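You operate a simulated robot arm through the tools that you are given. There is no shell and no other tool.

Carry out the task below with a simulated two-armed robot. There is one attempt and no reset: what you move stays moved.

## Task
Reset the small black amp, plug its lead in, warm it up, raise the volume till 2 level lamps light.
Fine: push in the reset button before power; the long purple plug goes into the input; PLAY only once READY is lit; do not trip it again; leave it playing; leave the treble knob.

It is judged by the outcome, as a careful person would: the job done as asked, and still so three seconds after it is handed in. It fails if anything else is knocked over, pushed out of place, dropped, spilled or broken.

## Robot
Two 7-joint arms with two-finger grippers on one trunk that stands fixed in place. Base frame: the origin is at the foot of the trunk, x ahead of it, y to its left, z up. Units: mm, degrees, N and s.
The left shoulder is at [50, 191, 1192], the right one opposite. With the tool pointing down near the work surface each hand reaches from about 100 to 720 mm from the base axis, measured 20 degrees to its own side. Payload 2.69 kg a hand.
Tool frame (each hand has its own): the origin (TCP) lies between the finger pads and is the grasp point; the fingertips stand 20 mm ahead of it; z points along the fingers, y is the line along which they close. The gripper opens to 100 mm. The gripper's body begins 63 mm behind the TCP.
Orientation is that of the tool frame in the base frame, as [roll, pitch, yaw] about the fixed x, y, z axes, in that order (R = Rz(yaw) Ry(pitch) Rx(roll)). With the fingers straight down and closing along the base's y, the tool's x points along the base's -x, its y along +y and its z along -z.

## Interface
- The arms move only by the tool play_rows. It takes "left_motion", "right_motion" or both (then of equal length, played together; a hand with none holds still); each is a list of rows, each a list of 7 numbers: the turn, a rotation vector about the tool's x, y, z in rad, then the shift along the tool's x, y, z in cm, then the gripper command, from -1 (shut) to 1 (fully open), values between in proportion. In form: [[rx, ry, rz, x, y, z, claw], ...]. A call has 1 to 20 rows; each row shifts and turns the commanded pose from where the row before left it, along the tool's axes as they then stand. Each row takes 0.2 s and may step no farther than 50 mm and 8.6 degrees from the row before; otherwise, or with a gripper value out of range, the whole call is refused. A pose out of reach is approached as far as the arm can. The call stops where the force on the tool passes 90 N (or 10 N more than at its start, if that is more) or the arm is blocked; 0.2 s more then pass. The fingers move at their own pace (about 153 mm/s each) and stop on an object; they squeeze with about 23 N. The grip force told is the motor's: it shows also when the fingers shut on nothing. Time passes only in rows, and 0.2 s behind the last, so rows that do not move let the fingers close. It gives the time, the measured TCP pose, the force on the tool (base axes), the opening and the grip force at its end, in the units of the frame above (readings bear some noise), with the torque about the TCP (base axes, N m) and any sound that the robot's microphone picked up, and new pictures: "show" is both (left out), scene, wrist or none (wrist: the cameras of the hands that moved).
- Cameras (640 x 400 px; columns grow to the right, rows downward): "scene" is now at [109.4, -62.6, 1400.7]; the picture's right is [-0.66, -0.75, 0.00], its down [-0.14, 0.12, -0.98] and it looks along [0.74, -0.65, -0.18] (base axes); focal length 294 px, centre (320, 200). "left" rides on the left gripper at [70, 19, -99] in its tool frame; the picture's right is [-0.26, 0.97, 0.00], its down [-0.75, -0.20, -0.63] and it looks along [-0.61, -0.16, 0.78] (tool axes); focal length 230 px, centre (320, 200). "right" rides on the right gripper at [70, -19, -99] in its tool frame; the picture's right is [0.26, 0.97, 0.00], its down [-0.75, 0.20, -0.63] and it looks along [-0.61, 0.16, 0.78] (tool axes); focal length 230 px, centre (320, 200). There is no depth. A picture from a camera that has moved, and an enlarged one, comes with that camera's place and axes in the base frame and with its lens.
- move_column(by): slides the trunk up (or, below 0, down) by that many mm; the arms and the scene camera ride with it, the base frame stays. It gives what a move gives, with no picture.
- turn_head(pan, tilt): turns the head with the scene camera to pan (to the left, within 80 degrees either way) and tilt (down, from -29 to 69), counted from straight ahead of the robot. It gives what a move gives, and a new picture of the scene camera.
- inspect(camera, box): a new picture of the part [left, top, right, bottom] of that camera's present view, enlarged. No time passes.
- finish_job(): hands the job in; it is judged then, once.

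Nothing tells you positions but the pictures and the camera data. Unless the task says otherwise, let go and move clear before handing in.

The tools are called after "Request:" by a JSON object that holds its "op" and its "data". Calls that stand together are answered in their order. play_rows: Moves the arms, as the interface text tells. Its arguments: {"type":"object","properties":{"left_motion":{"type":"array"},"right_motion":{"type":"array"},"show":{"type":"string","enum":["both","scene","wrist","none"]}},"required":[]} The other tools are called the same way: move_column (by) slides the trunk up or down; turn_head (pan, tilt) turns the head that bears the scene camera; inspect (camera, box) takes an enlarged picture of a part of a camera's view; finish_job () hands the job in.

At the start:

```text
t: 0.0
left_position: [300.8, -59.8, 1302.6]
left_tool_rot: [180.0, 0.0, -180.0]
left_wrist_force: [-0.5, -0.1, -0.2]
left_moment: [0.01, 0.01, -0.02]
left_width: 99.9
left_finger_force: 0.1
right_position: [321.8, -357.2, 1238.2]
right_tool_rot: [179.9, 0.0, -179.9]
right_wrist_force: [0.2, -0.4, -0.5]
right_moment: [0.0, 0.01, 0.0]
right_width: 100.1
right_finger_force: 0.1
trunk travel left (down, up): [-250.0, 73.0]
head pan, tilt: [-41.4, 10.6]
```

scene: 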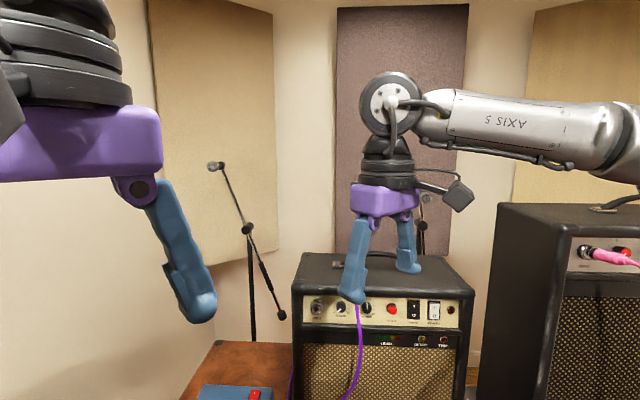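
right: 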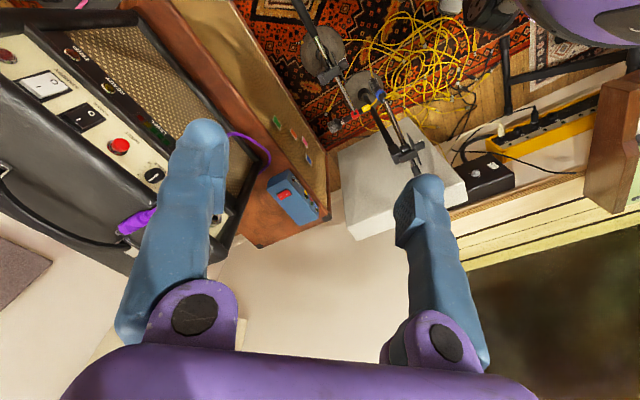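
left: 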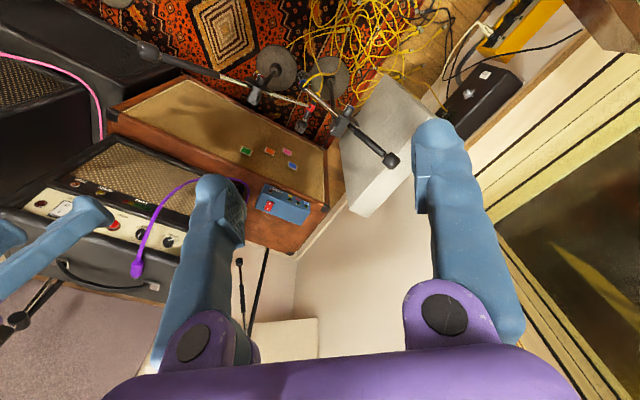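

I see a small black amp with a cream control panel below the right hand, a purple lead lying over it, and a larger amp with a pink lead to the right. First I'll look closer at the panel and the lead.

Request:
{"op": "inspect", "data": {"camera": "scene", "box": [280, 240, 480, 400]}}

Request:
{"op": "inspect", "data": {"camera": "left", "box": [0, 130, 340, 340]}}

Request:
{"op": "inspect", "data": {"camera": "right", "box": [0, 0, 340, 260]}}

Request:
{"op": "turn_head", "data": {"pan": -41.4, "tilt": 35}}

```text
2.50 times, centred on (380, 320) of scene
camera zoom: at [109.4, -62.6, 1400.7], right [-0.66, -0.75, 0.0], down [-0.14, 0.12, -0.98], along [0.74, -0.65, -0.18], focal length 734 px, centre (170, -100)
```

zoom: 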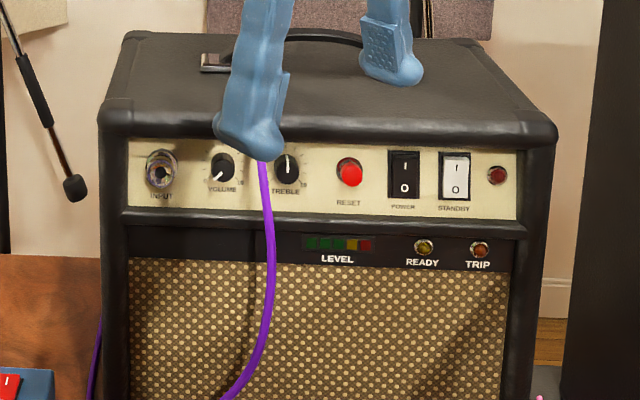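

```text
1.88 times, centred on (170, 235) of left
camera zoom: at [232.3, -42.2, 1401.6], right [0.26, 0.97, 0.0], down [0.75, -0.2, 0.63], along [0.61, -0.16, -0.78], focal length 433 px, centre (602, 134)
```

zoom: 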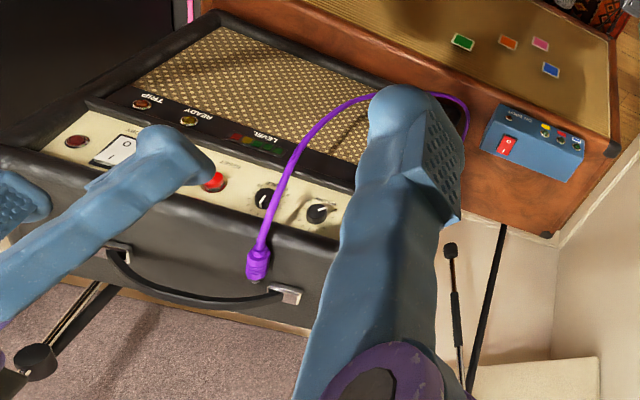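

```text
1.54 times, centred on (170, 130) of right
camera zoom: at [252.5, -375.0, 1337.1], right [-0.26, 0.97, 0.0], down [0.75, 0.2, 0.63], along [0.61, 0.16, -0.78], focal length 354 px, centre (551, 308)
```

zoom: 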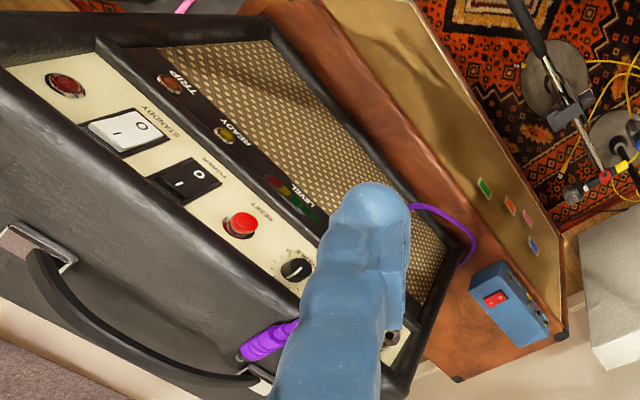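

```text
t: 0.9
left_position: [302.6, -60.5, 1302.5]
left_tool_rot: [-180.0, 0.0, -179.9]
left_wrist_force: [-0.7, 0.1, -0.2]
left_moment: [-0.02, 0.05, -0.02]
left_width: 100.1
left_finger_force: 0.1
right_position: [322.8, -357.4, 1238.3]
right_tool_rot: [-180.0, -0.1, -180.0]
right_wrist_force: [-0.5, -0.5, 0.4]
right_moment: [0.01, 0.0, 0.01]
right_width: 99.8
right_finger_force: 0.1
trunk travel left (down, up): [-250.0, 73.0]
head pan, tilt: [-41.4, 35.0]
camera scene: at [105.6, -59.2, 1361.6], right [-0.66, -0.75, 0.0], down [-0.43, 0.38, -0.82], along [0.61, -0.54, -0.57], focal length 294 px, centre (320, 200)
```

scene: 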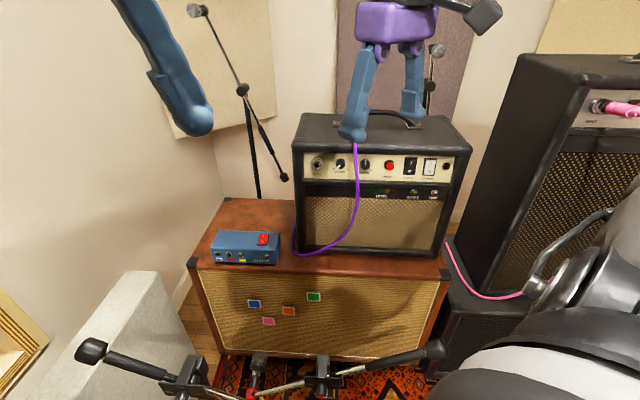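

The amp's panel faces the head at about 730 mm, with reset near (493, -638, 1000) and the input near (618, -499, 1000). I'll zoom in on the plug and the switches' labels.

Request:
{"op": "inspect", "data": {"camera": "left", "box": [90, 210, 190, 300]}}

Request:
{"op": "inspect", "data": {"camera": "right", "box": [90, 180, 190, 250]}}

Request:
{"op": "inspect", "data": {"camera": "scene", "box": [295, 140, 455, 205]}}

Request:
{"op": "inspect", "data": {"camera": "scene", "box": [190, 180, 350, 280]}}

```text
4.44 times, centred on (140, 255) of left
camera zoom: at [232.3, -42.2, 1401.6], right [0.26, 0.97, 0.0], down [0.75, -0.2, 0.63], along [0.61, -0.16, -0.78], focal length 1022 px, centre (1120, -44)
```

zoom: 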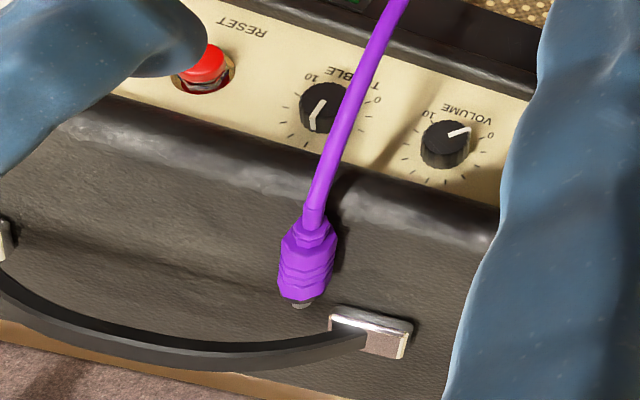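

```text
5.71 times, centred on (140, 215) of right
camera zoom: at [252.5, -374.9, 1337.2], right [-0.26, 0.97, 0.0], down [0.75, 0.2, 0.63], along [0.61, 0.16, -0.78], focal length 1315 px, centre (1349, 114)
```

zoom: 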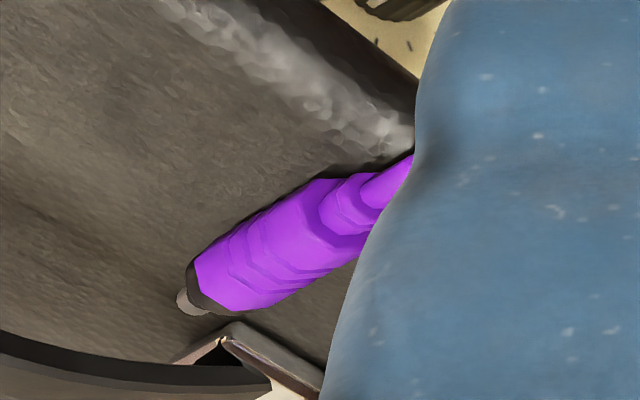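

```text
4.00 times, centred on (375, 172) of scene
camera zoom: at [105.6, -59.2, 1361.6], right [-0.66, -0.75, 0.0], down [-0.43, 0.38, -0.82], along [0.61, -0.54, -0.57], focal length 1174 px, centre (100, 310)
```

zoom: 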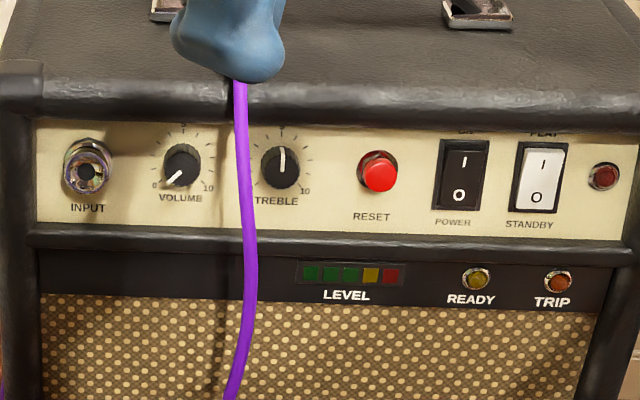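

```text
4.00 times, centred on (270, 230) of scene
camera zoom: at [105.6, -59.2, 1361.6], right [-0.66, -0.75, 0.0], down [-0.43, 0.38, -0.82], along [0.61, -0.54, -0.57], focal length 1174 px, centre (520, 80)
```

zoom: 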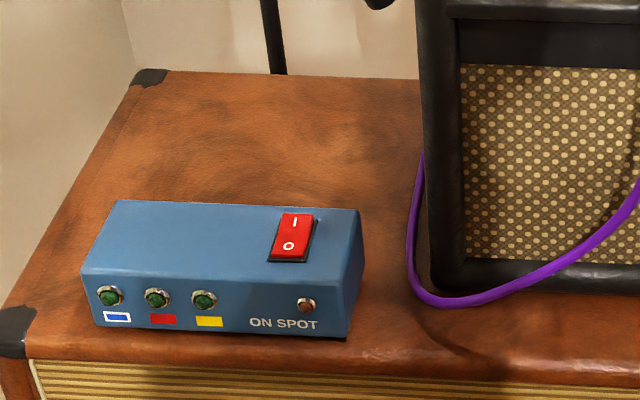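

The purple plug lies on the amp's top with its tip to the rear, roughly (600, -620, 1065), and the panel normal points back at me about 42° off the x axis. I'll turn the right hand to face the amp, tilted 45° down, so its camera looks straight at the panel.

Request:
{"op": "play_rows", "data": {"right_motion": [[0, 0, 0.1466, 0, 0, 0, 1], [0, 0, 0.1466, 0, 0, 0, 1], [0, 0, 0.1466, 0, 0, 0, 1], [0, 0, 0.1466, 0, 0, 0, 1], [0, 0, 0.1466, 0, 0, 0, 1], [0, -0.131, 0, 0, 0, 0, 1], [0, -0.131, 0, 0, 0, 0, 1], [0, -0.131, 0, 0, 0, 0, 1], [0, -0.131, 0, 0, 0, 0, 1], [0, -0.131, 0, 0, 0, 0, 1], [0, -0.131, 0, 0, 0, 0, 1]], "show": "both"}}

```text
t: 3.3
left_position: [301.5, -59.0, 1303.0]
left_tool_rot: [180.0, 0.0, -179.9]
left_wrist_force: [0.0, 0.6, -0.6]
left_moment: [0.01, 0.05, 0.01]
left_width: 99.8
left_finger_force: 0.0
right_position: [322.1, -357.4, 1238.8]
right_tool_rot: [-180.0, 45.2, 137.9]
right_wrist_force: [0.2, -0.5, -0.3]
right_moment: [-0.01, 0.01, -0.01]
right_width: 99.9
right_finger_force: 0.2
trunk travel left (down, up): [-250.0, 73.0]
head pan, tilt: [-41.4, 35.0]
camera scene: at [105.5, -58.9, 1361.6], right [-0.66, -0.75, 0.0], down [-0.43, 0.38, -0.82], along [0.61, -0.54, -0.57], focal length 294 px, centre (320, 200)
camera right: at [220.7, -290.1, 1258.8], right [0.51, 0.84, -0.18], down [0.19, 0.09, 0.98], along [0.84, -0.53, -0.12], focal length 230 px, centre (320, 200)
```

scene: 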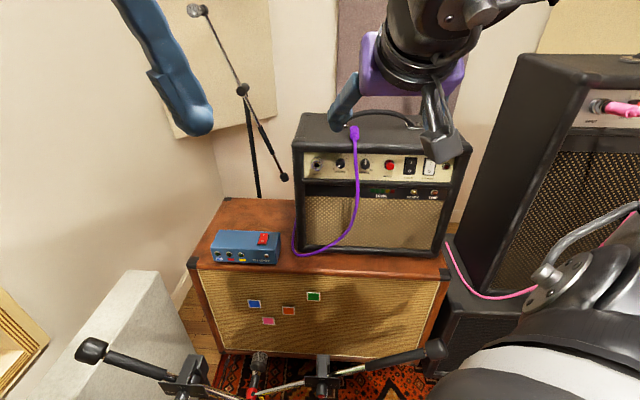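
right: 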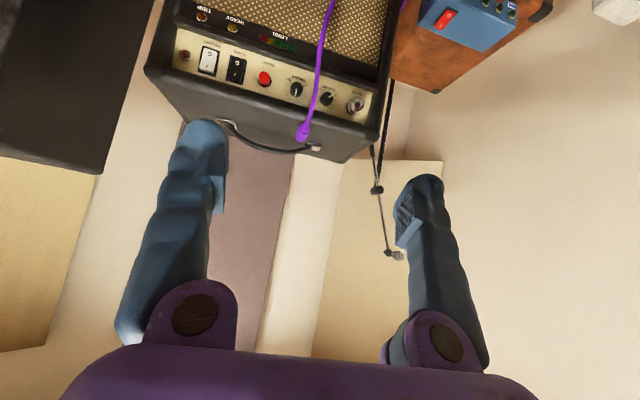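

The hand now faces the amp (its camera view is upside down). I'll zoom on the plug and panel from both cameras to triangulate.

Request:
{"op": "inspect", "data": {"camera": "right", "box": [140, 10, 400, 170]}}

Request:
{"op": "inspect", "data": {"camera": "scene", "box": [290, 90, 450, 190]}}

Request:
{"op": "inspect", "data": {"camera": "left", "box": [0, 130, 220, 300]}}

```text
2.46 times, centred on (270, 90) of right
camera zoom: at [220.7, -290.1, 1258.8], right [0.51, 0.84, -0.18], down [0.19, 0.09, 0.98], along [0.84, -0.53, -0.12], focal length 566 px, centre (443, 471)
```

zoom: 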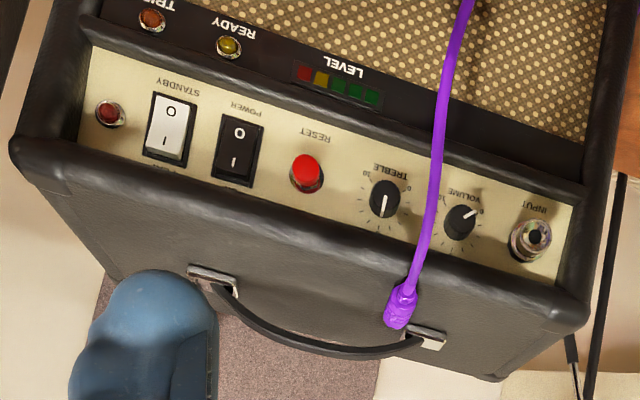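

```text
4.00 times, centred on (370, 140) of scene
camera zoom: at [105.5, -58.9, 1361.6], right [-0.66, -0.75, 0.0], down [-0.43, 0.38, -0.82], along [0.61, -0.54, -0.57], focal length 1174 px, centre (120, 440)
```

zoom: 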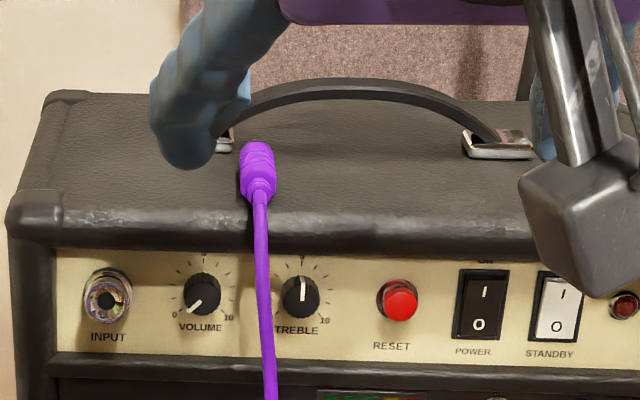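

```text
2.35 times, centred on (110, 215) of left
camera zoom: at [232.1, -41.9, 1401.7], right [0.26, 0.97, 0.0], down [0.75, -0.2, 0.63], along [0.61, -0.16, -0.78], focal length 541 px, centre (814, 165)
```

zoom: 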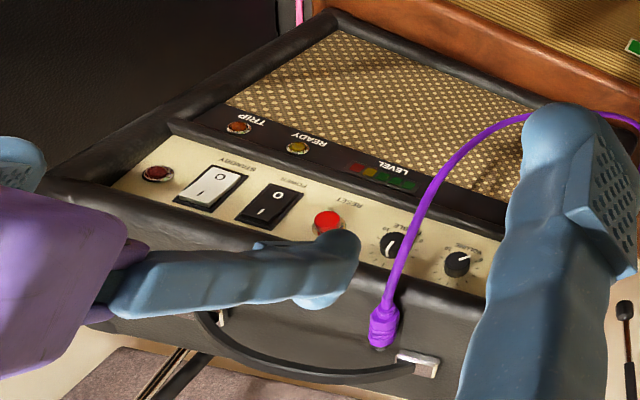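

Triangulation puts the reset button's face near (494, -642, 997), volume near (580, -549, 999), the input near (621, -505, 997), and the plug body around (585, -603, 1068) pointing rearward. I'll level the right hand, shut its fingers and move in front of the reset button with a 100 mm gap.

Request:
{"op": "play_rows", "data": {"right_motion": [[0, -0.1304, 0, 0, 0, 0, -1], [0, -0.1304, 0, 0, 0, 0, -1], [0, -0.1304, 0, 0, 0, 0, -1], [0, -0.1304, 0, 0, 0, 0, -1], [0, -0.1304, 0, 0, 0, 0, -1], [0, -0.1304, 0, 0, 0, 0, -1], [0, 0, 0, 2.42, -0.96, 1.5, -1], [0, 0, 0, 2.42, -0.96, 1.5, -1], [0, 0, 0, 2.42, -0.96, 1.5, -1], [0, 0, 0, 2.42, -0.96, 1.5, -1], [0, 0, 0, 2.42, -0.96, 1.5, -1], [0, 0, 0, 2.42, -0.96, 1.5, -1], [0, 0, 0, 2.42, -0.96, 1.5, -1], [0, 0, 0, 2.42, -0.96, 1.5, -1], [0, 0, 0, 2.42, -0.96, 1.5, -1], [0, 0, 0, 2.42, -0.96, 1.5, -1]], "show": "both"}}

```text
t: 6.7
left_position: [302.9, -59.5, 1302.3]
left_tool_rot: [-180.0, 0.0, -179.9]
left_wrist_force: [0.1, -0.7, -0.5]
left_moment: [-0.02, 0.04, 0.01]
left_width: 99.7
left_finger_force: 0.1
right_position: [475.2, -484.1, 1083.5]
right_tool_rot: [172.7, 89.6, 129.7]
right_wrist_force: [-0.3, 0.5, -0.3]
right_moment: [0.01, 0.01, -0.01]
right_width: 0.1
right_finger_force: 23.2
right hand out of reach, approached as far as the arm can: row 1, 2, 3, 4, 5, 6, 7, 8, 9, 15, 16
trunk travel left (down, up): [-250.0, 73.0]
head pan, tilt: [-41.4, 35.0]
camera scene: at [106.2, -59.4, 1361.4], right [-0.66, -0.75, 0.0], down [-0.43, 0.38, -0.82], along [0.61, -0.54, -0.57], focal length 294 px, centre (320, 200)
camera right: at [389.5, -429.4, 1014.4], right [0.66, 0.71, -0.26], down [-0.32, 0.57, 0.76], along [0.68, -0.41, 0.6], focal length 230 px, centre (320, 200)
```

scene: 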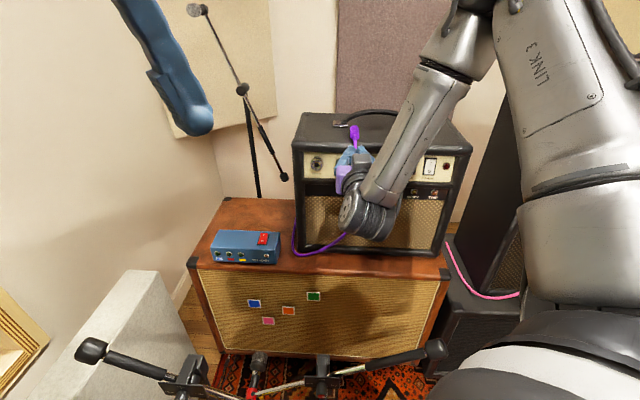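
right: 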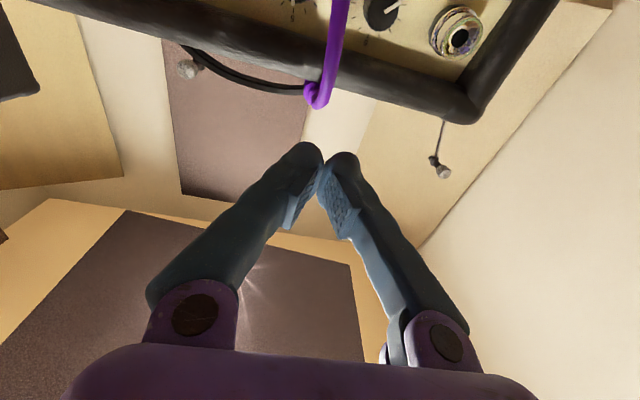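

The level pose was partly out of reach and the hand stopped about 100 mm in front of the panel, clear of the lead. I'll hold one row to see where the arm settles.

Request:
{"op": "play_rows", "data": {"right_motion": [[0, 0, 0, 0, 0, 0, -1]], "show": "none"}}

```text
t: 7.1
left_position: [301.5, -59.8, 1303.6]
left_tool_rot: [-180.0, 0.0, 180.0]
left_wrist_force: [0.4, 0.4, 0.5]
left_moment: [-0.02, -0.01, -0.02]
left_width: 100.3
left_finger_force: 0.0
right_position: [475.3, -484.3, 1084.4]
right_tool_rot: [175.9, 89.6, 133.0]
right_wrist_force: [-0.3, -0.4, 0.7]
right_moment: [0.01, -0.02, 0.0]
right_width: 0.1
right_finger_force: 23.2
trunk travel left (down, up): [-250.0, 73.0]
head pan, tilt: [-41.4, 35.0]
```

The arm holds at (475, -484, 1084), level; the wrist is cramped with the shoulder so high. I'll tilt back to 45°, back off and up, then lower the trunk so level poses come more easily.

Request:
{"op": "play_rows", "data": {"right_motion": [[0, 0.13, 0, 0, 0, -1, -1], [0, 0.13, 0, 0, 0, -1, -1], [0, 0.13, 0, 0, 0, -1, -1], [0, 0.13, 0, 0, 0, -1, -1], [0, 0.13, 0, 0, 0, -1, -1], [0, 0.13, 0, 0, 0, -1, -1], [0, 0, 0, -1.0, -1.0, -1.5, -1], [0, 0, 0, -1.0, -1.0, -1.5, -1], [0, 0, 0, -1.0, -1.0, -1.5, -1], [0, 0, 0, -1.0, -1.0, -1.5, -1]], "show": "none"}}

Request:
{"op": "move_column", "data": {"by": -150}}

```text
t: 9.3
left_position: [301.8, -60.7, 1303.3]
left_tool_rot: [180.0, -0.1, -180.0]
left_wrist_force: [0.0, -0.5, -0.1]
left_moment: [-0.03, 0.0, 0.01]
left_width: 100.0
left_finger_force: 0.0
right_position: [395.1, -469.0, 1175.6]
right_tool_rot: [180.0, 45.3, 137.9]
right_wrist_force: [-0.7, -0.1, -0.3]
right_moment: [0.01, 0.03, 0.01]
right_width: 0.0
right_finger_force: 22.7
trunk travel left (down, up): [-250.0, 73.0]
head pan, tilt: [-41.4, 35.0]
```

```text
t: 11.0
left_position: [302.5, -60.0, 1152.7]
left_tool_rot: [-180.0, -0.1, 180.0]
left_wrist_force: [-0.2, 0.6, 0.6]
left_moment: [-0.06, -0.01, 0.0]
left_width: 100.0
left_finger_force: 0.0
right_position: [395.8, -468.0, 1024.7]
right_tool_rot: [-179.9, 45.2, 138.0]
right_wrist_force: [0.7, -0.1, -1.1]
right_moment: [-0.01, 0.01, -0.01]
right_width: 0.1
right_finger_force: 23.5
trunk travel left (down, up): [-100.0, 223.0]
head pan, tilt: [-41.4, 35.0]
```

Trunk is down 150 mm and the hand is at (396, -468, 1025), tilted 45°. Next I'll line up in front of reset and try levelling the tool there.

Request:
{"op": "play_rows", "data": {"right_motion": [[0, 0, 0, -1.98, -2.11, 2.23, -1], [0, 0, 0, -1.98, -2.11, 2.23, -1], [0, 0, 0, -1.98, -2.11, 2.23, -1], [0, -0.13, 0, 0, 0, 0, -1], [0, -0.13, 0, 0, 0, 0, -1], [0, -0.13, 0, 0, 0, 0, -1], [0, -0.13, 0, 0, 0, 0, -1], [0, -0.13, 0, 0, 0, 0, -1], [0, -0.13, 0, 0, 0, 0, -1]], "show": "both"}}

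```text
t: 13.0
left_position: [302.4, -59.9, 1153.1]
left_tool_rot: [179.9, 0.0, 179.8]
left_wrist_force: [-0.6, -0.7, 0.1]
left_moment: [-0.01, 0.04, 0.0]
left_width: 99.9
left_finger_force: 0.0
right_position: [420.9, -574.4, 1019.1]
right_tool_rot: [179.6, 78.7, 137.7]
right_wrist_force: [0.0, -0.7, -0.2]
right_moment: [0.0, -0.03, 0.01]
right_width: 0.0
right_finger_force: 23.0
right hand out of reach, approached as far as the arm can: row 8, 9
trunk travel left (down, up): [-100.0, 223.0]
head pan, tilt: [-41.4, 35.0]
camera scene: at [105.7, -59.5, 1211.5], right [-0.66, -0.75, 0.0], down [-0.43, 0.38, -0.82], along [0.61, -0.54, -0.57], focal length 294 px, centre (320, 200)
camera right: at [325.3, -513.9, 969.9], right [0.61, 0.75, -0.25], down [-0.22, 0.46, 0.86], along [0.76, -0.47, 0.44], focal length 230 px, centre (320, 200)
```

scene: 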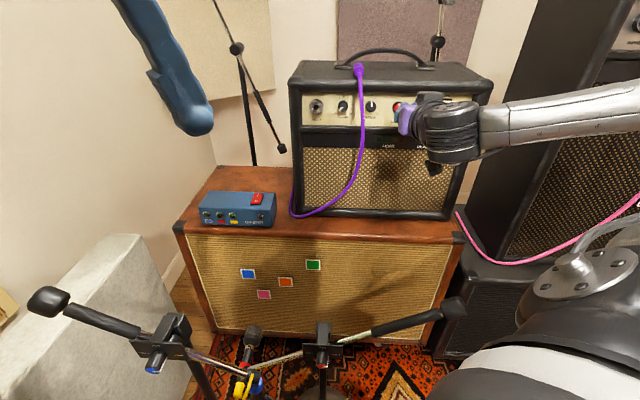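
right: 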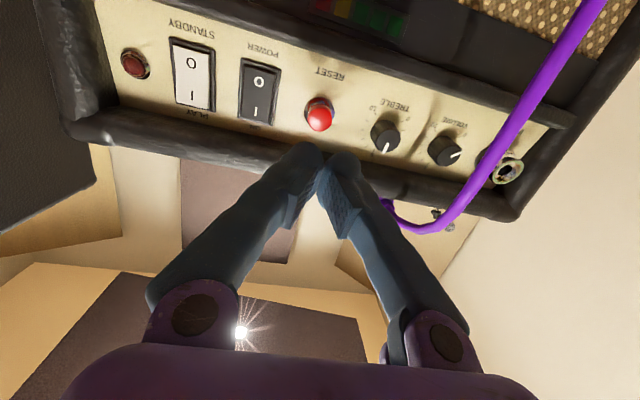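

The hand is nearly level with the closed fingertips about 83 mm straight short of the reset button, which matches my triangulated position. I'll approach to about 15 mm short and check.

Request:
{"op": "play_rows", "data": {"right_motion": [[0, 0, 0, 0.07, -0.05, 1.4, -1], [0, 0, 0, 0.07, -0.05, 1.4, -1], [0, 0, 0, 0.07, -0.05, 1.4, -1], [0, 0, 0, 0.07, -0.05, 1.4, -1], [0, 0, 0, 0.05, -0.05, 1.2, -1]], "show": "both"}}

Request:
{"op": "inspect", "data": {"camera": "scene", "box": [290, 50, 500, 180]}}

Request:
{"op": "inspect", "data": {"camera": "right", "box": [200, 60, 440, 210]}}

```text
t: 14.2
left_position: [302.5, -59.4, 1153.0]
left_tool_rot: [180.0, 0.0, 180.0]
left_wrist_force: [-0.4, 0.6, -0.2]
left_moment: [0.0, 0.01, 0.0]
left_width: 99.9
left_finger_force: 0.1
right_position: [471.7, -594.8, 1011.9]
right_tool_rot: [-179.9, 78.4, 138.0]
right_wrist_force: [1.1, 0.2, -0.6]
right_moment: [0.0, -0.01, -0.02]
right_width: 0.0
right_finger_force: 22.6
right hand out of reach, approached as far as the arm can: row 2, 3, 4, 5
trunk travel left (down, up): [-100.0, 223.0]
head pan, tilt: [-41.4, 35.0]
camera scene: at [106.0, -59.1, 1211.4], right [-0.66, -0.75, 0.0], down [-0.43, 0.38, -0.82], along [0.61, -0.54, -0.57], focal length 294 px, centre (320, 200)
camera right: at [376.9, -533.4, 963.2], right [0.61, 0.75, -0.25], down [-0.21, 0.46, 0.86], along [0.76, -0.47, 0.44], focal length 230 px, centre (320, 200)
```

scene: 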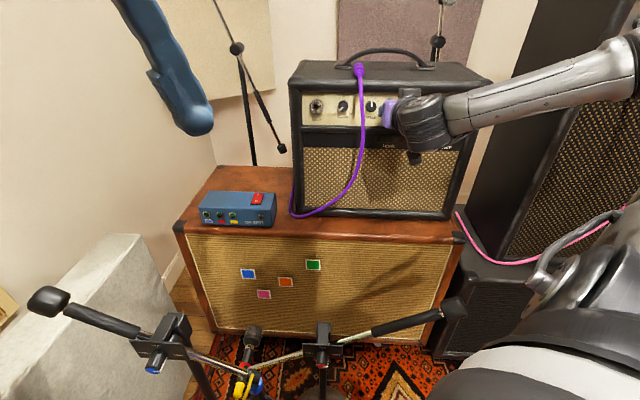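
right: 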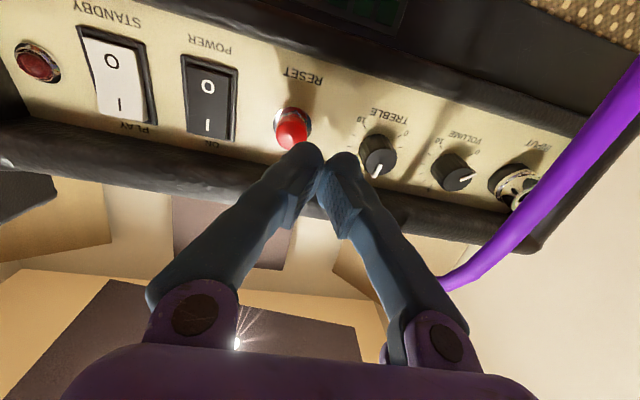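

```text
3.05 times, centred on (395, 115) of scene
camera zoom: at [106.0, -59.1, 1211.4], right [-0.66, -0.75, 0.0], down [-0.43, 0.38, -0.82], along [0.61, -0.54, -0.57], focal length 895 px, centre (91, 459)
```

zoom: 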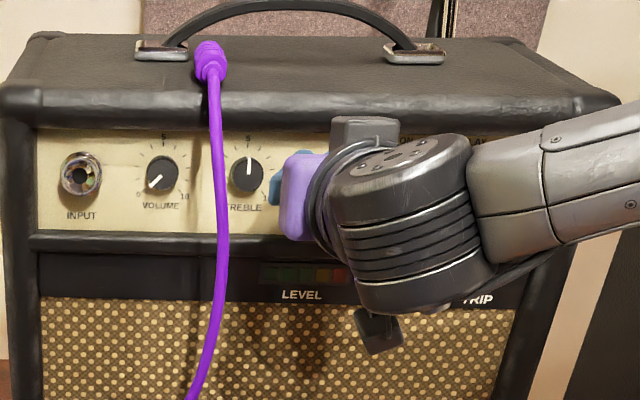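

```text
2.67 times, centred on (320, 135) of right
camera zoom: at [376.9, -533.4, 963.2], right [0.61, 0.75, -0.25], down [-0.21, 0.46, 0.86], along [0.76, -0.47, 0.44], focal length 614 px, centre (320, 373)
```

zoom: 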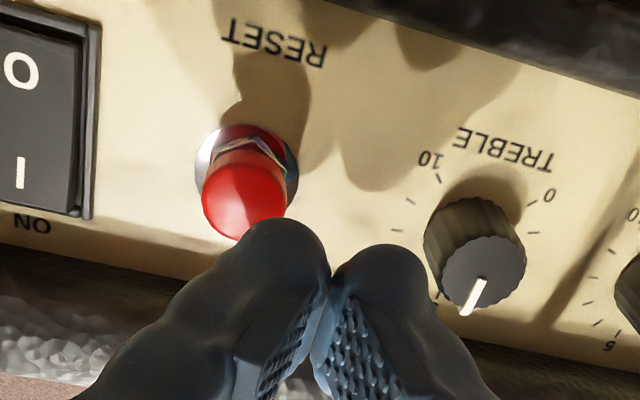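

The closing approach slid left because a wrist limit was met; nothing was touched. I'll back off and test whether rolling the hand about its own axis frees the wrist.

Request:
{"op": "play_rows", "data": {"right_motion": [[0, 0, 0, 0, 0, -2.5, -1], [0, 0, 0, 0, 0, -2.5, -1], [0, 0, 0.145, 0, 0, 0, -1], [0, 0, 0.145, 0, 0, 0, -1], [0, 0, 0.145, 0, 0, 0, -1], [0, 0, 0.145, 0, 0, 0, -1], [0, 0, 0.145, 0, 0, 0, -1], [0, 0, 0.145, 0, 0, 0, -1]], "show": "none"}}

```text
t: 16.0
left_position: [301.6, -60.1, 1153.4]
left_tool_rot: [180.0, 0.0, 180.0]
left_wrist_force: [0.0, 0.1, 0.9]
left_moment: [0.01, -0.03, 0.01]
left_width: 100.1
left_finger_force: 0.1
right_position: [435.8, -562.4, 1021.9]
right_tool_rot: [104.8, 39.1, 57.4]
right_wrist_force: [0.8, -0.2, 0.3]
right_moment: [-0.02, -0.03, -0.01]
right_width: 0.0
right_finger_force: 22.6
trunk travel left (down, up): [-100.0, 223.0]
head pan, tilt: [-41.4, 35.0]
```

The roll was unrestricted. Now I'll try levelling the tool fully in this rolled pose.

Request:
{"op": "play_rows", "data": {"right_motion": [[-0.0764, -0.0645, 0, 0, 0, 0, -1], [-0.0764, -0.0645, 0, 0, 0, 0, -1], [0, 0, 0, 0, 0, 0, -1]], "show": "both"}}

```text
t: 16.8
left_position: [301.9, -60.3, 1152.4]
left_tool_rot: [-180.0, -0.1, -180.0]
left_wrist_force: [0.1, -0.1, -0.4]
left_moment: [0.02, 0.02, 0.0]
left_width: 100.0
left_finger_force: 0.0
right_position: [436.3, -561.8, 1020.8]
right_tool_rot: [104.6, 39.1, 57.4]
right_wrist_force: [0.3, -0.7, 0.4]
right_moment: [-0.01, 0.02, -0.03]
right_width: 0.1
right_finger_force: 23.1
right hand out of reach, approached as far as the arm can: row 1, 2
trunk travel left (down, up): [-100.0, 223.0]
head pan, tilt: [-41.4, 35.0]
camera scene: at [105.7, -59.2, 1211.5], right [-0.66, -0.75, 0.0], down [-0.43, 0.38, -0.82], along [0.61, -0.54, -0.57], focal length 294 px, centre (320, 200)
camera right: at [381.7, -457.8, 983.8], right [0.63, 0.53, 0.56], down [-0.66, 0.0, 0.75], along [0.4, -0.85, 0.35], focal length 230 px, centre (320, 200)
```

scene: 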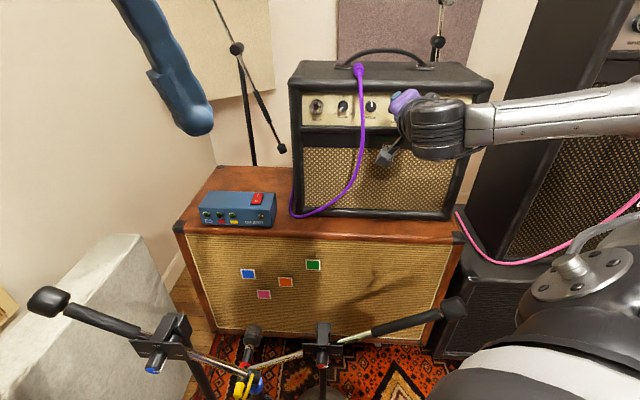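
right: 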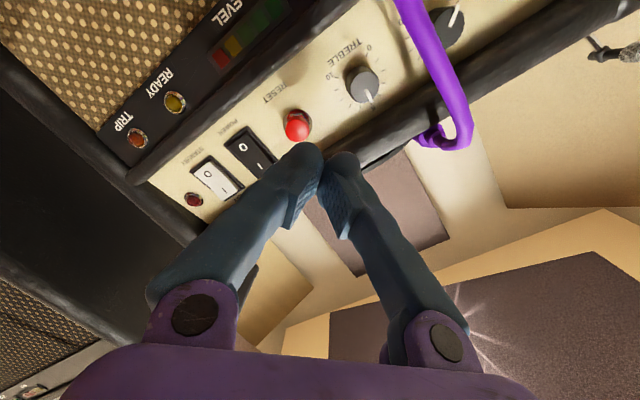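

Rolling isn't the limit; full level isn't reachable here but about 60° from vertical should be. I'll unroll, pitch down to about 61°, and approach to 15 mm short of the reset face.

Request:
{"op": "play_rows", "data": {"right_motion": [[0, 0, -0.145, 0, 0, 0, -1], [0, 0, -0.145, 0, 0, 0, -1], [0, 0, -0.145, 0, 0, 0, -1], [0, 0, -0.145, 0, 0, 0, -1], [0, 0, -0.145, 0, 0, 0, -1], [0, 0, -0.145, 0, 0, 0, -1], [0, 0.15, 0, 0, 0, 0, -1], [0, 0.15, 0, 0, 0, 0, -1], [0, 0, 0, -0.38, -0.73, 2.19, -1], [0, 0, 0, -0.38, -0.73, 2.19, -1], [0, 0, 0, -0.37, -0.73, 2.19, -1]], "show": "both"}}

Request:
{"op": "inspect", "data": {"camera": "right", "box": [200, 60, 440, 210]}}

```text
t: 19.2
left_position: [301.0, -60.8, 1153.8]
left_tool_rot: [179.9, 0.0, 180.0]
left_wrist_force: [-1.2, -0.4, 0.4]
left_moment: [0.01, -0.02, -0.02]
left_width: 100.0
left_finger_force: 0.0
right_position: [467.9, -620.3, 1000.6]
right_tool_rot: [180.0, 61.4, 138.0]
right_wrist_force: [0.7, 0.5, 0.2]
right_moment: [0.01, 0.0, 0.04]
right_width: 0.2
right_finger_force: 23.1
trunk travel left (down, up): [-100.0, 223.0]
head pan, tilt: [-41.4, 35.0]
camera scene: at [105.8, -59.5, 1211.4], right [-0.66, -0.75, 0.0], down [-0.43, 0.38, -0.82], along [0.61, -0.54, -0.57], focal length 294 px, centre (320, 200)
camera right: at [365.8, -553.8, 986.4], right [0.55, 0.8, -0.23], down [-0.01, 0.28, 0.96], along [0.83, -0.53, 0.16], focal length 230 px, centre (320, 200)
```

scene: 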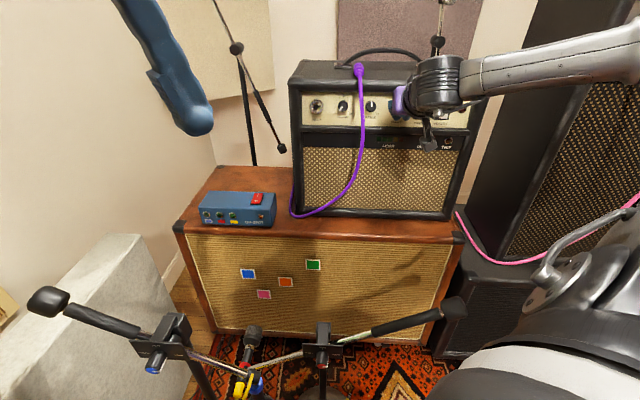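
right: 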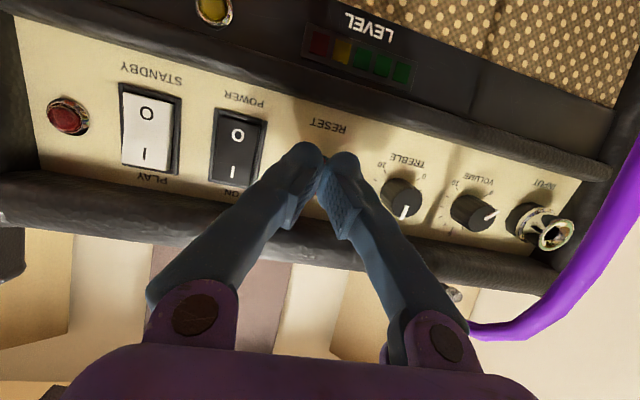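

```text
2.67 times, centred on (320, 135) of right
camera zoom: at [365.8, -553.8, 986.4], right [0.55, 0.8, -0.23], down [-0.01, 0.28, 0.96], along [0.83, -0.53, 0.16], focal length 614 px, centre (320, 373)
```

zoom: 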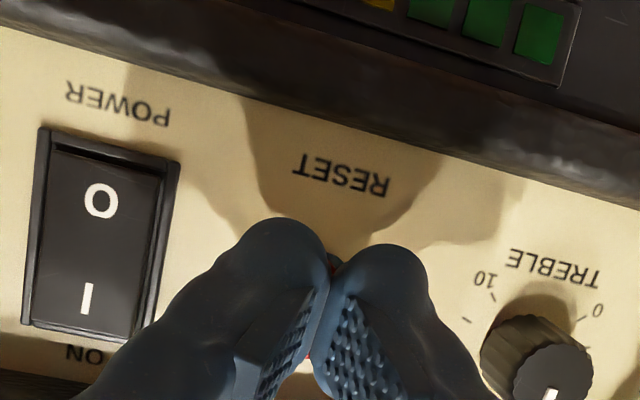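

The closed fingertips cover the reset button. I'll push slowly straight toward the panel, watching the force.

Request:
{"op": "play_rows", "data": {"right_motion": [[0, 0, 0, -0.19, 0, 0.35, -1], [0, 0, 0, -0.19, 0, 0.35, -1], [0, 0, 0, -0.19, 0, 0.35, -1]], "show": "none"}}

```text
t: 20.0
left_position: [301.8, -59.6, 1153.0]
left_tool_rot: [-180.0, 0.0, -180.0]
left_wrist_force: [-0.8, -0.1, 0.5]
left_moment: [-0.01, 0.0, 0.03]
left_width: 99.7
left_finger_force: 0.0
right_position: [474.6, -629.7, 1000.7]
right_tool_rot: [180.0, 61.5, 138.0]
right_wrist_force: [-1.7, 1.6, -1.0]
right_moment: [0.03, 0.01, 0.0]
right_width: 0.0
right_finger_force: 23.7
trunk travel left (down, up): [-100.0, 223.0]
head pan, tilt: [-41.4, 35.0]
```

Request:
{"op": "play_rows", "data": {"right_motion": [[0, 0, 0, -0.144, 0, 0.263, -1], [0, 0, 0, -0.144, 0, 0.263, -1]], "show": "wrist"}}

```text
t: 20.6
left_position: [299.6, -58.8, 1153.4]
left_tool_rot: [-179.8, 0.0, 180.0]
left_wrist_force: [0.0, 0.7, -0.4]
left_moment: [-0.01, -0.02, 0.03]
left_width: 99.9
left_finger_force: 0.1
right_position: [478.9, -630.6, 1001.4]
right_tool_rot: [179.9, 61.3, 138.0]
right_wrist_force: [-17.6, 12.8, -2.1]
right_moment: [0.03, 0.05, -0.23]
right_width: 0.2
right_finger_force: 23.4
trunk travel left (down, up): [-100.0, 223.0]
head pan, tilt: [-41.4, 35.0]
camera right: at [376.5, -563.4, 986.9], right [0.55, 0.8, -0.23], down [-0.01, 0.28, 0.96], along [0.83, -0.53, 0.16], focal length 230 px, centre (320, 200)
```

right: 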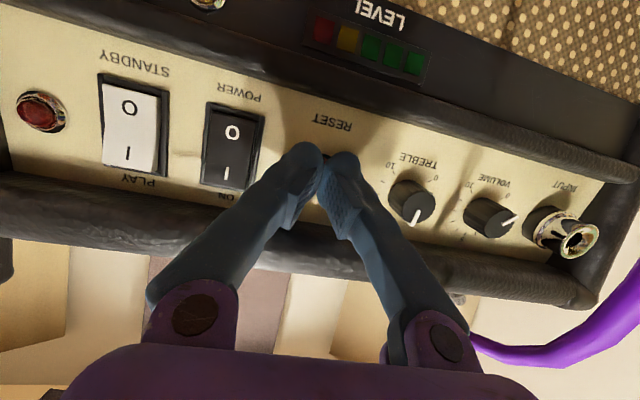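

Contact at about 22 N. I'll press a little further, listening for a click.

Request:
{"op": "play_rows", "data": {"right_motion": [[0, 0, 0, -0.144, 0, 0.263, -1]], "show": "none"}}

```text
t: 21.0
left_position: [298.7, -59.0, 1152.7]
left_tool_rot: [-179.8, 0.3, -179.9]
left_wrist_force: [0.0, 0.6, 0.4]
left_moment: [-0.03, 0.02, 0.03]
left_width: 99.9
left_finger_force: 0.1
right_position: [480.5, -631.4, 1002.1]
right_tool_rot: [179.9, 61.3, 138.0]
right_wrist_force: [-38.5, 29.8, -5.7]
right_moment: [0.12, 0.0, -0.43]
right_width: 0.2
right_finger_force: 23.1
trunk travel left (down, up): [-100.0, 223.0]
head pan, tilt: [-41.4, 35.0]
```

Force is up to 49 N with little travel, so I'll back off 40 mm and look at the button.

Request:
{"op": "play_rows", "data": {"right_motion": [[0, 0, 0, 0.48, 0, -0.88, -1], [0, 0, 0, 0.96, 0, -1.76, -1], [0, 0, 0, 0.96, 0, -1.76, -1], [0, 0, 0, 0, 0, 0, -1]], "show": "both"}}

Request:
{"op": "inspect", "data": {"camera": "right", "box": [200, 60, 440, 210]}}

```text
t: 22.0
left_position: [302.3, -59.8, 1152.1]
left_tool_rot: [180.0, 0.0, 179.9]
left_wrist_force: [-0.1, 0.4, -0.4]
left_moment: [0.0, -0.01, -0.02]
left_width: 99.8
left_finger_force: 0.1
right_position: [445.1, -601.1, 1002.2]
right_tool_rot: [-180.0, 61.5, 138.0]
right_wrist_force: [-0.5, 0.0, -0.5]
right_moment: [-0.02, -0.01, -0.02]
right_width: 0.0
right_finger_force: 23.4
trunk travel left (down, up): [-100.0, 223.0]
head pan, tilt: [-41.4, 35.0]
camera scene: at [105.8, -59.3, 1211.5], right [-0.66, -0.75, 0.0], down [-0.43, 0.38, -0.82], along [0.61, -0.54, -0.57], focal length 294 px, centre (320, 200)
camera right: at [343.2, -534.0, 987.2], right [0.56, 0.8, -0.23], down [-0.01, 0.28, 0.96], along [0.83, -0.53, 0.16], focal length 230 px, centre (320, 200)
```

scene: 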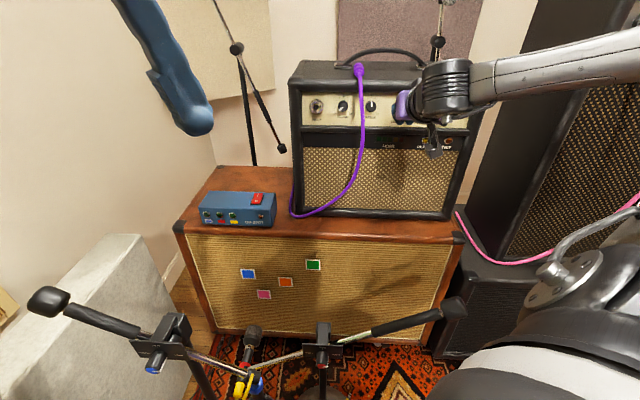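
right: 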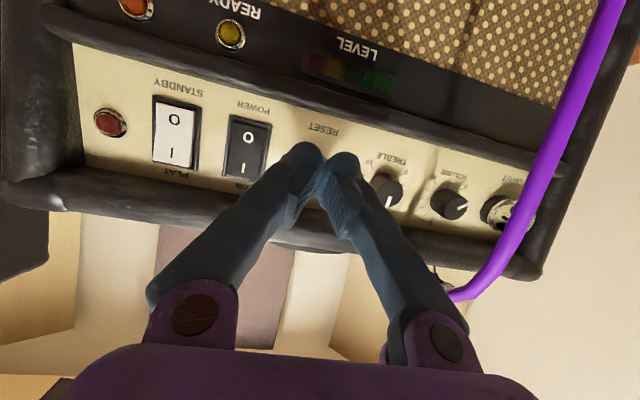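

```text
2.67 times, centred on (320, 135) of right
camera zoom: at [343.2, -534.0, 987.2], right [0.56, 0.8, -0.23], down [-0.01, 0.28, 0.96], along [0.83, -0.53, 0.16], focal length 614 px, centre (320, 373)
```

zoom: 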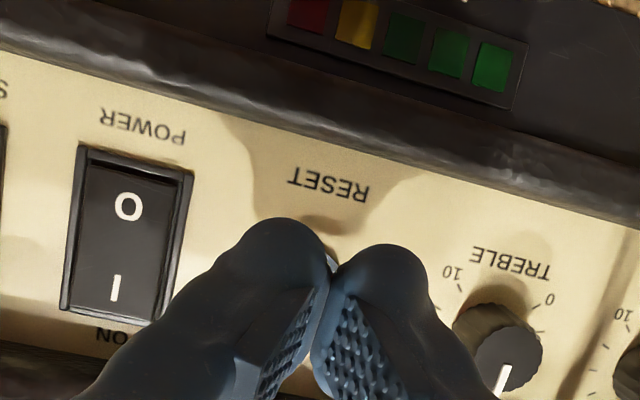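

The fingers hide the button; I'll open them to see it.

Request:
{"op": "play_rows", "data": {"right_motion": [[0, 0, 0, 0, 0, -1.5, 1], [0, 0, 0, 0, 0, 0, 1]], "show": "wrist"}}

Request:
{"op": "inspect", "data": {"camera": "right", "box": [240, 100, 400, 200]}}

```text
t: 22.6
left_position: [302.6, -60.2, 1152.2]
left_tool_rot: [179.9, 0.1, 179.9]
left_wrist_force: [0.1, -0.3, 0.6]
left_moment: [0.01, 0.01, 0.0]
left_width: 99.9
left_finger_force: 0.0
right_position: [435.0, -592.4, 1007.6]
right_tool_rot: [180.0, 61.5, 138.0]
right_wrist_force: [-1.6, -0.6, 0.8]
right_moment: [0.01, -0.02, -0.02]
right_width: 100.0
right_finger_force: 0.1
trunk travel left (down, up): [-100.0, 223.0]
head pan, tilt: [-41.4, 35.0]
camera right: at [333.3, -525.1, 993.9], right [0.55, 0.8, -0.23], down [-0.01, 0.28, 0.96], along [0.83, -0.53, 0.16], focal length 230 px, centre (320, 200)
```

right: 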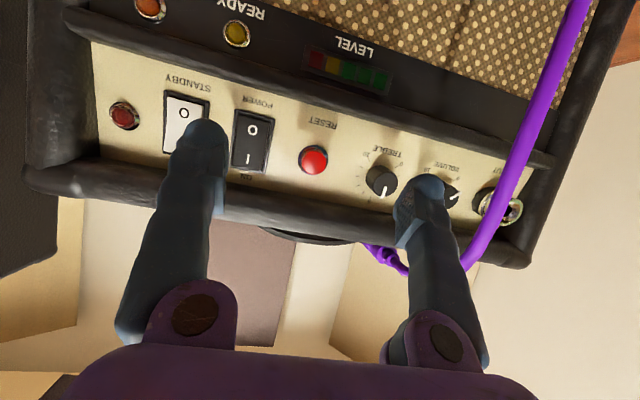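

```text
4.00 times, centred on (320, 150) of right
camera zoom: at [333.3, -525.1, 993.9], right [0.55, 0.8, -0.23], down [-0.01, 0.28, 0.96], along [0.83, -0.53, 0.16], focal length 920 px, centre (320, 400)
```

zoom: 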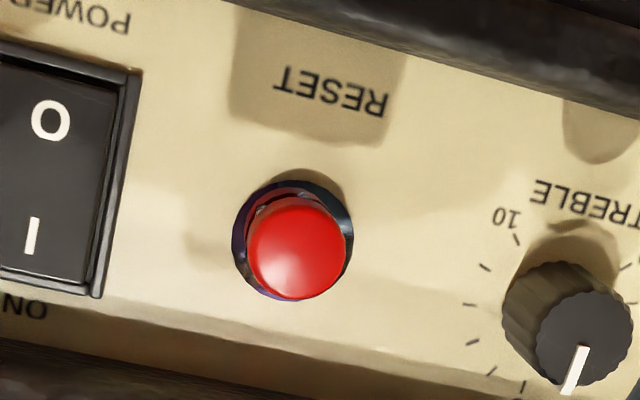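

The button is visible again; I need to judge whether it has gone in. I'll compare from the left wrist camera and the scene camera.

Request:
{"op": "inspect", "data": {"camera": "left", "box": [0, 100, 240, 260]}}

Request:
{"op": "inspect", "data": {"camera": "scene", "box": [290, 50, 500, 180]}}

```text
2.50 times, centred on (120, 180) of left
camera zoom: at [232.3, -42.3, 1251.6], right [0.26, 0.97, 0.0], down [0.75, -0.2, 0.63], along [0.61, -0.16, -0.78], focal length 575 px, centre (820, 250)
```

zoom: 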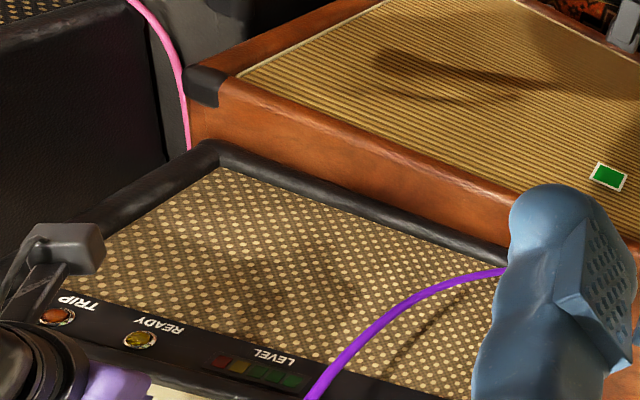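

```text
3.05 times, centred on (395, 115) of scene
camera zoom: at [105.7, -59.3, 1211.5], right [-0.66, -0.75, 0.0], down [-0.43, 0.38, -0.82], along [0.61, -0.54, -0.57], focal length 895 px, centre (91, 459)
```

zoom: 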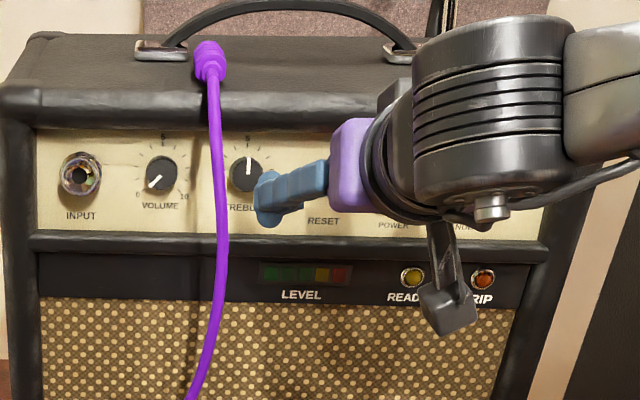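

I'll shift the hand back and to the right to view the button's profile from the side.

Request:
{"op": "play_rows", "data": {"right_motion": [[0, 0, 0, 1.0, -1.5, -1.9, 1], [0, 0, 0, 1.0, -1.5, -1.9, 1], [0, 0, 0, 0, -3, 0, 1], [0, 0, 0, 0, -3, 0, 1], [0, 0, 0, 0, -3, 0, 1]], "show": "wrist"}}

Request:
{"op": "inspect", "data": {"camera": "right", "box": [340, 80, 500, 180]}}

```text
t: 23.8
left_position: [302.1, -59.9, 1152.1]
left_tool_rot: [179.9, 0.0, -179.9]
left_wrist_force: [0.0, 0.2, 0.3]
left_moment: [0.0, 0.01, -0.01]
left_width: 99.9
left_finger_force: 0.1
right_position: [322.4, -654.1, 1009.3]
right_tool_rot: [180.0, 61.5, 138.0]
right_wrist_force: [0.7, -0.1, 0.6]
right_moment: [0.0, -0.02, -0.02]
right_width: 99.8
right_finger_force: 0.1
trunk travel left (down, up): [-100.0, 223.0]
head pan, tilt: [-41.4, 35.0]
camera right: at [221.5, -586.0, 995.2], right [0.55, 0.8, -0.23], down [-0.01, 0.28, 0.96], along [0.83, -0.53, 0.16], focal length 230 px, centre (320, 200)
```

right: 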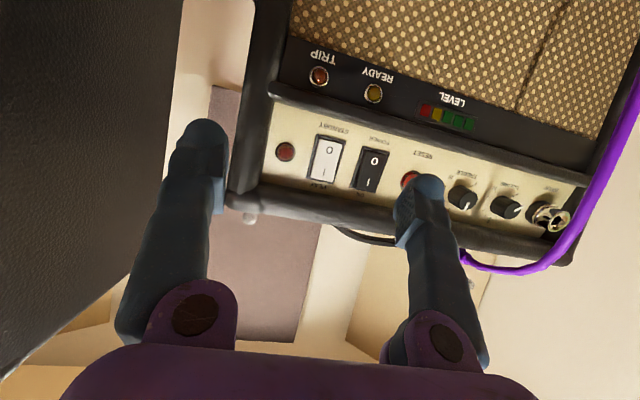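

```text
4.00 times, centred on (420, 130) of right
camera zoom: at [221.5, -586.0, 995.2], right [0.55, 0.8, -0.23], down [-0.01, 0.28, 0.96], along [0.83, -0.53, 0.16], focal length 920 px, centre (-80, 480)
```

zoom: 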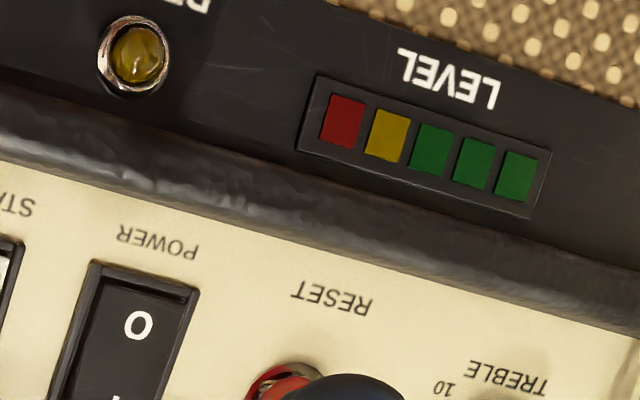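

Request:
{"op": "play_rows", "data": {"right_motion": [[0, 0, 0, 0, 0, 0, -1], [0, 0, 0, 0, 0, 0, -1]], "show": "none"}}

Request:
{"op": "inspect", "data": {"camera": "right", "box": [340, 130, 500, 230]}}

```text
t: 24.4
left_position: [301.2, -61.1, 1151.3]
left_tool_rot: [-180.0, 0.0, 179.9]
left_wrist_force: [-0.1, -0.3, -0.6]
left_moment: [-0.04, 0.02, -0.02]
left_width: 99.9
left_finger_force: 0.1
right_position: [323.8, -653.2, 1009.3]
right_tool_rot: [-180.0, 61.5, 138.1]
right_wrist_force: [-0.6, 0.9, 0.4]
right_moment: [-0.01, 0.02, 0.03]
right_width: 0.0
right_finger_force: 22.5
trunk travel left (down, up): [-100.0, 223.0]
head pan, tilt: [-41.4, 35.0]
```

```text
4.00 times, centred on (420, 180) of right
camera zoom: at [221.7, -586.0, 995.3], right [0.55, 0.8, -0.23], down [-0.01, 0.28, 0.96], along [0.83, -0.53, 0.16], focal length 920 px, centre (-80, 280)
```

zoom: 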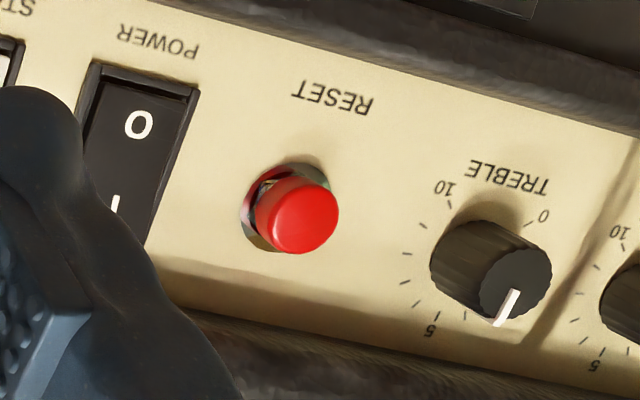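

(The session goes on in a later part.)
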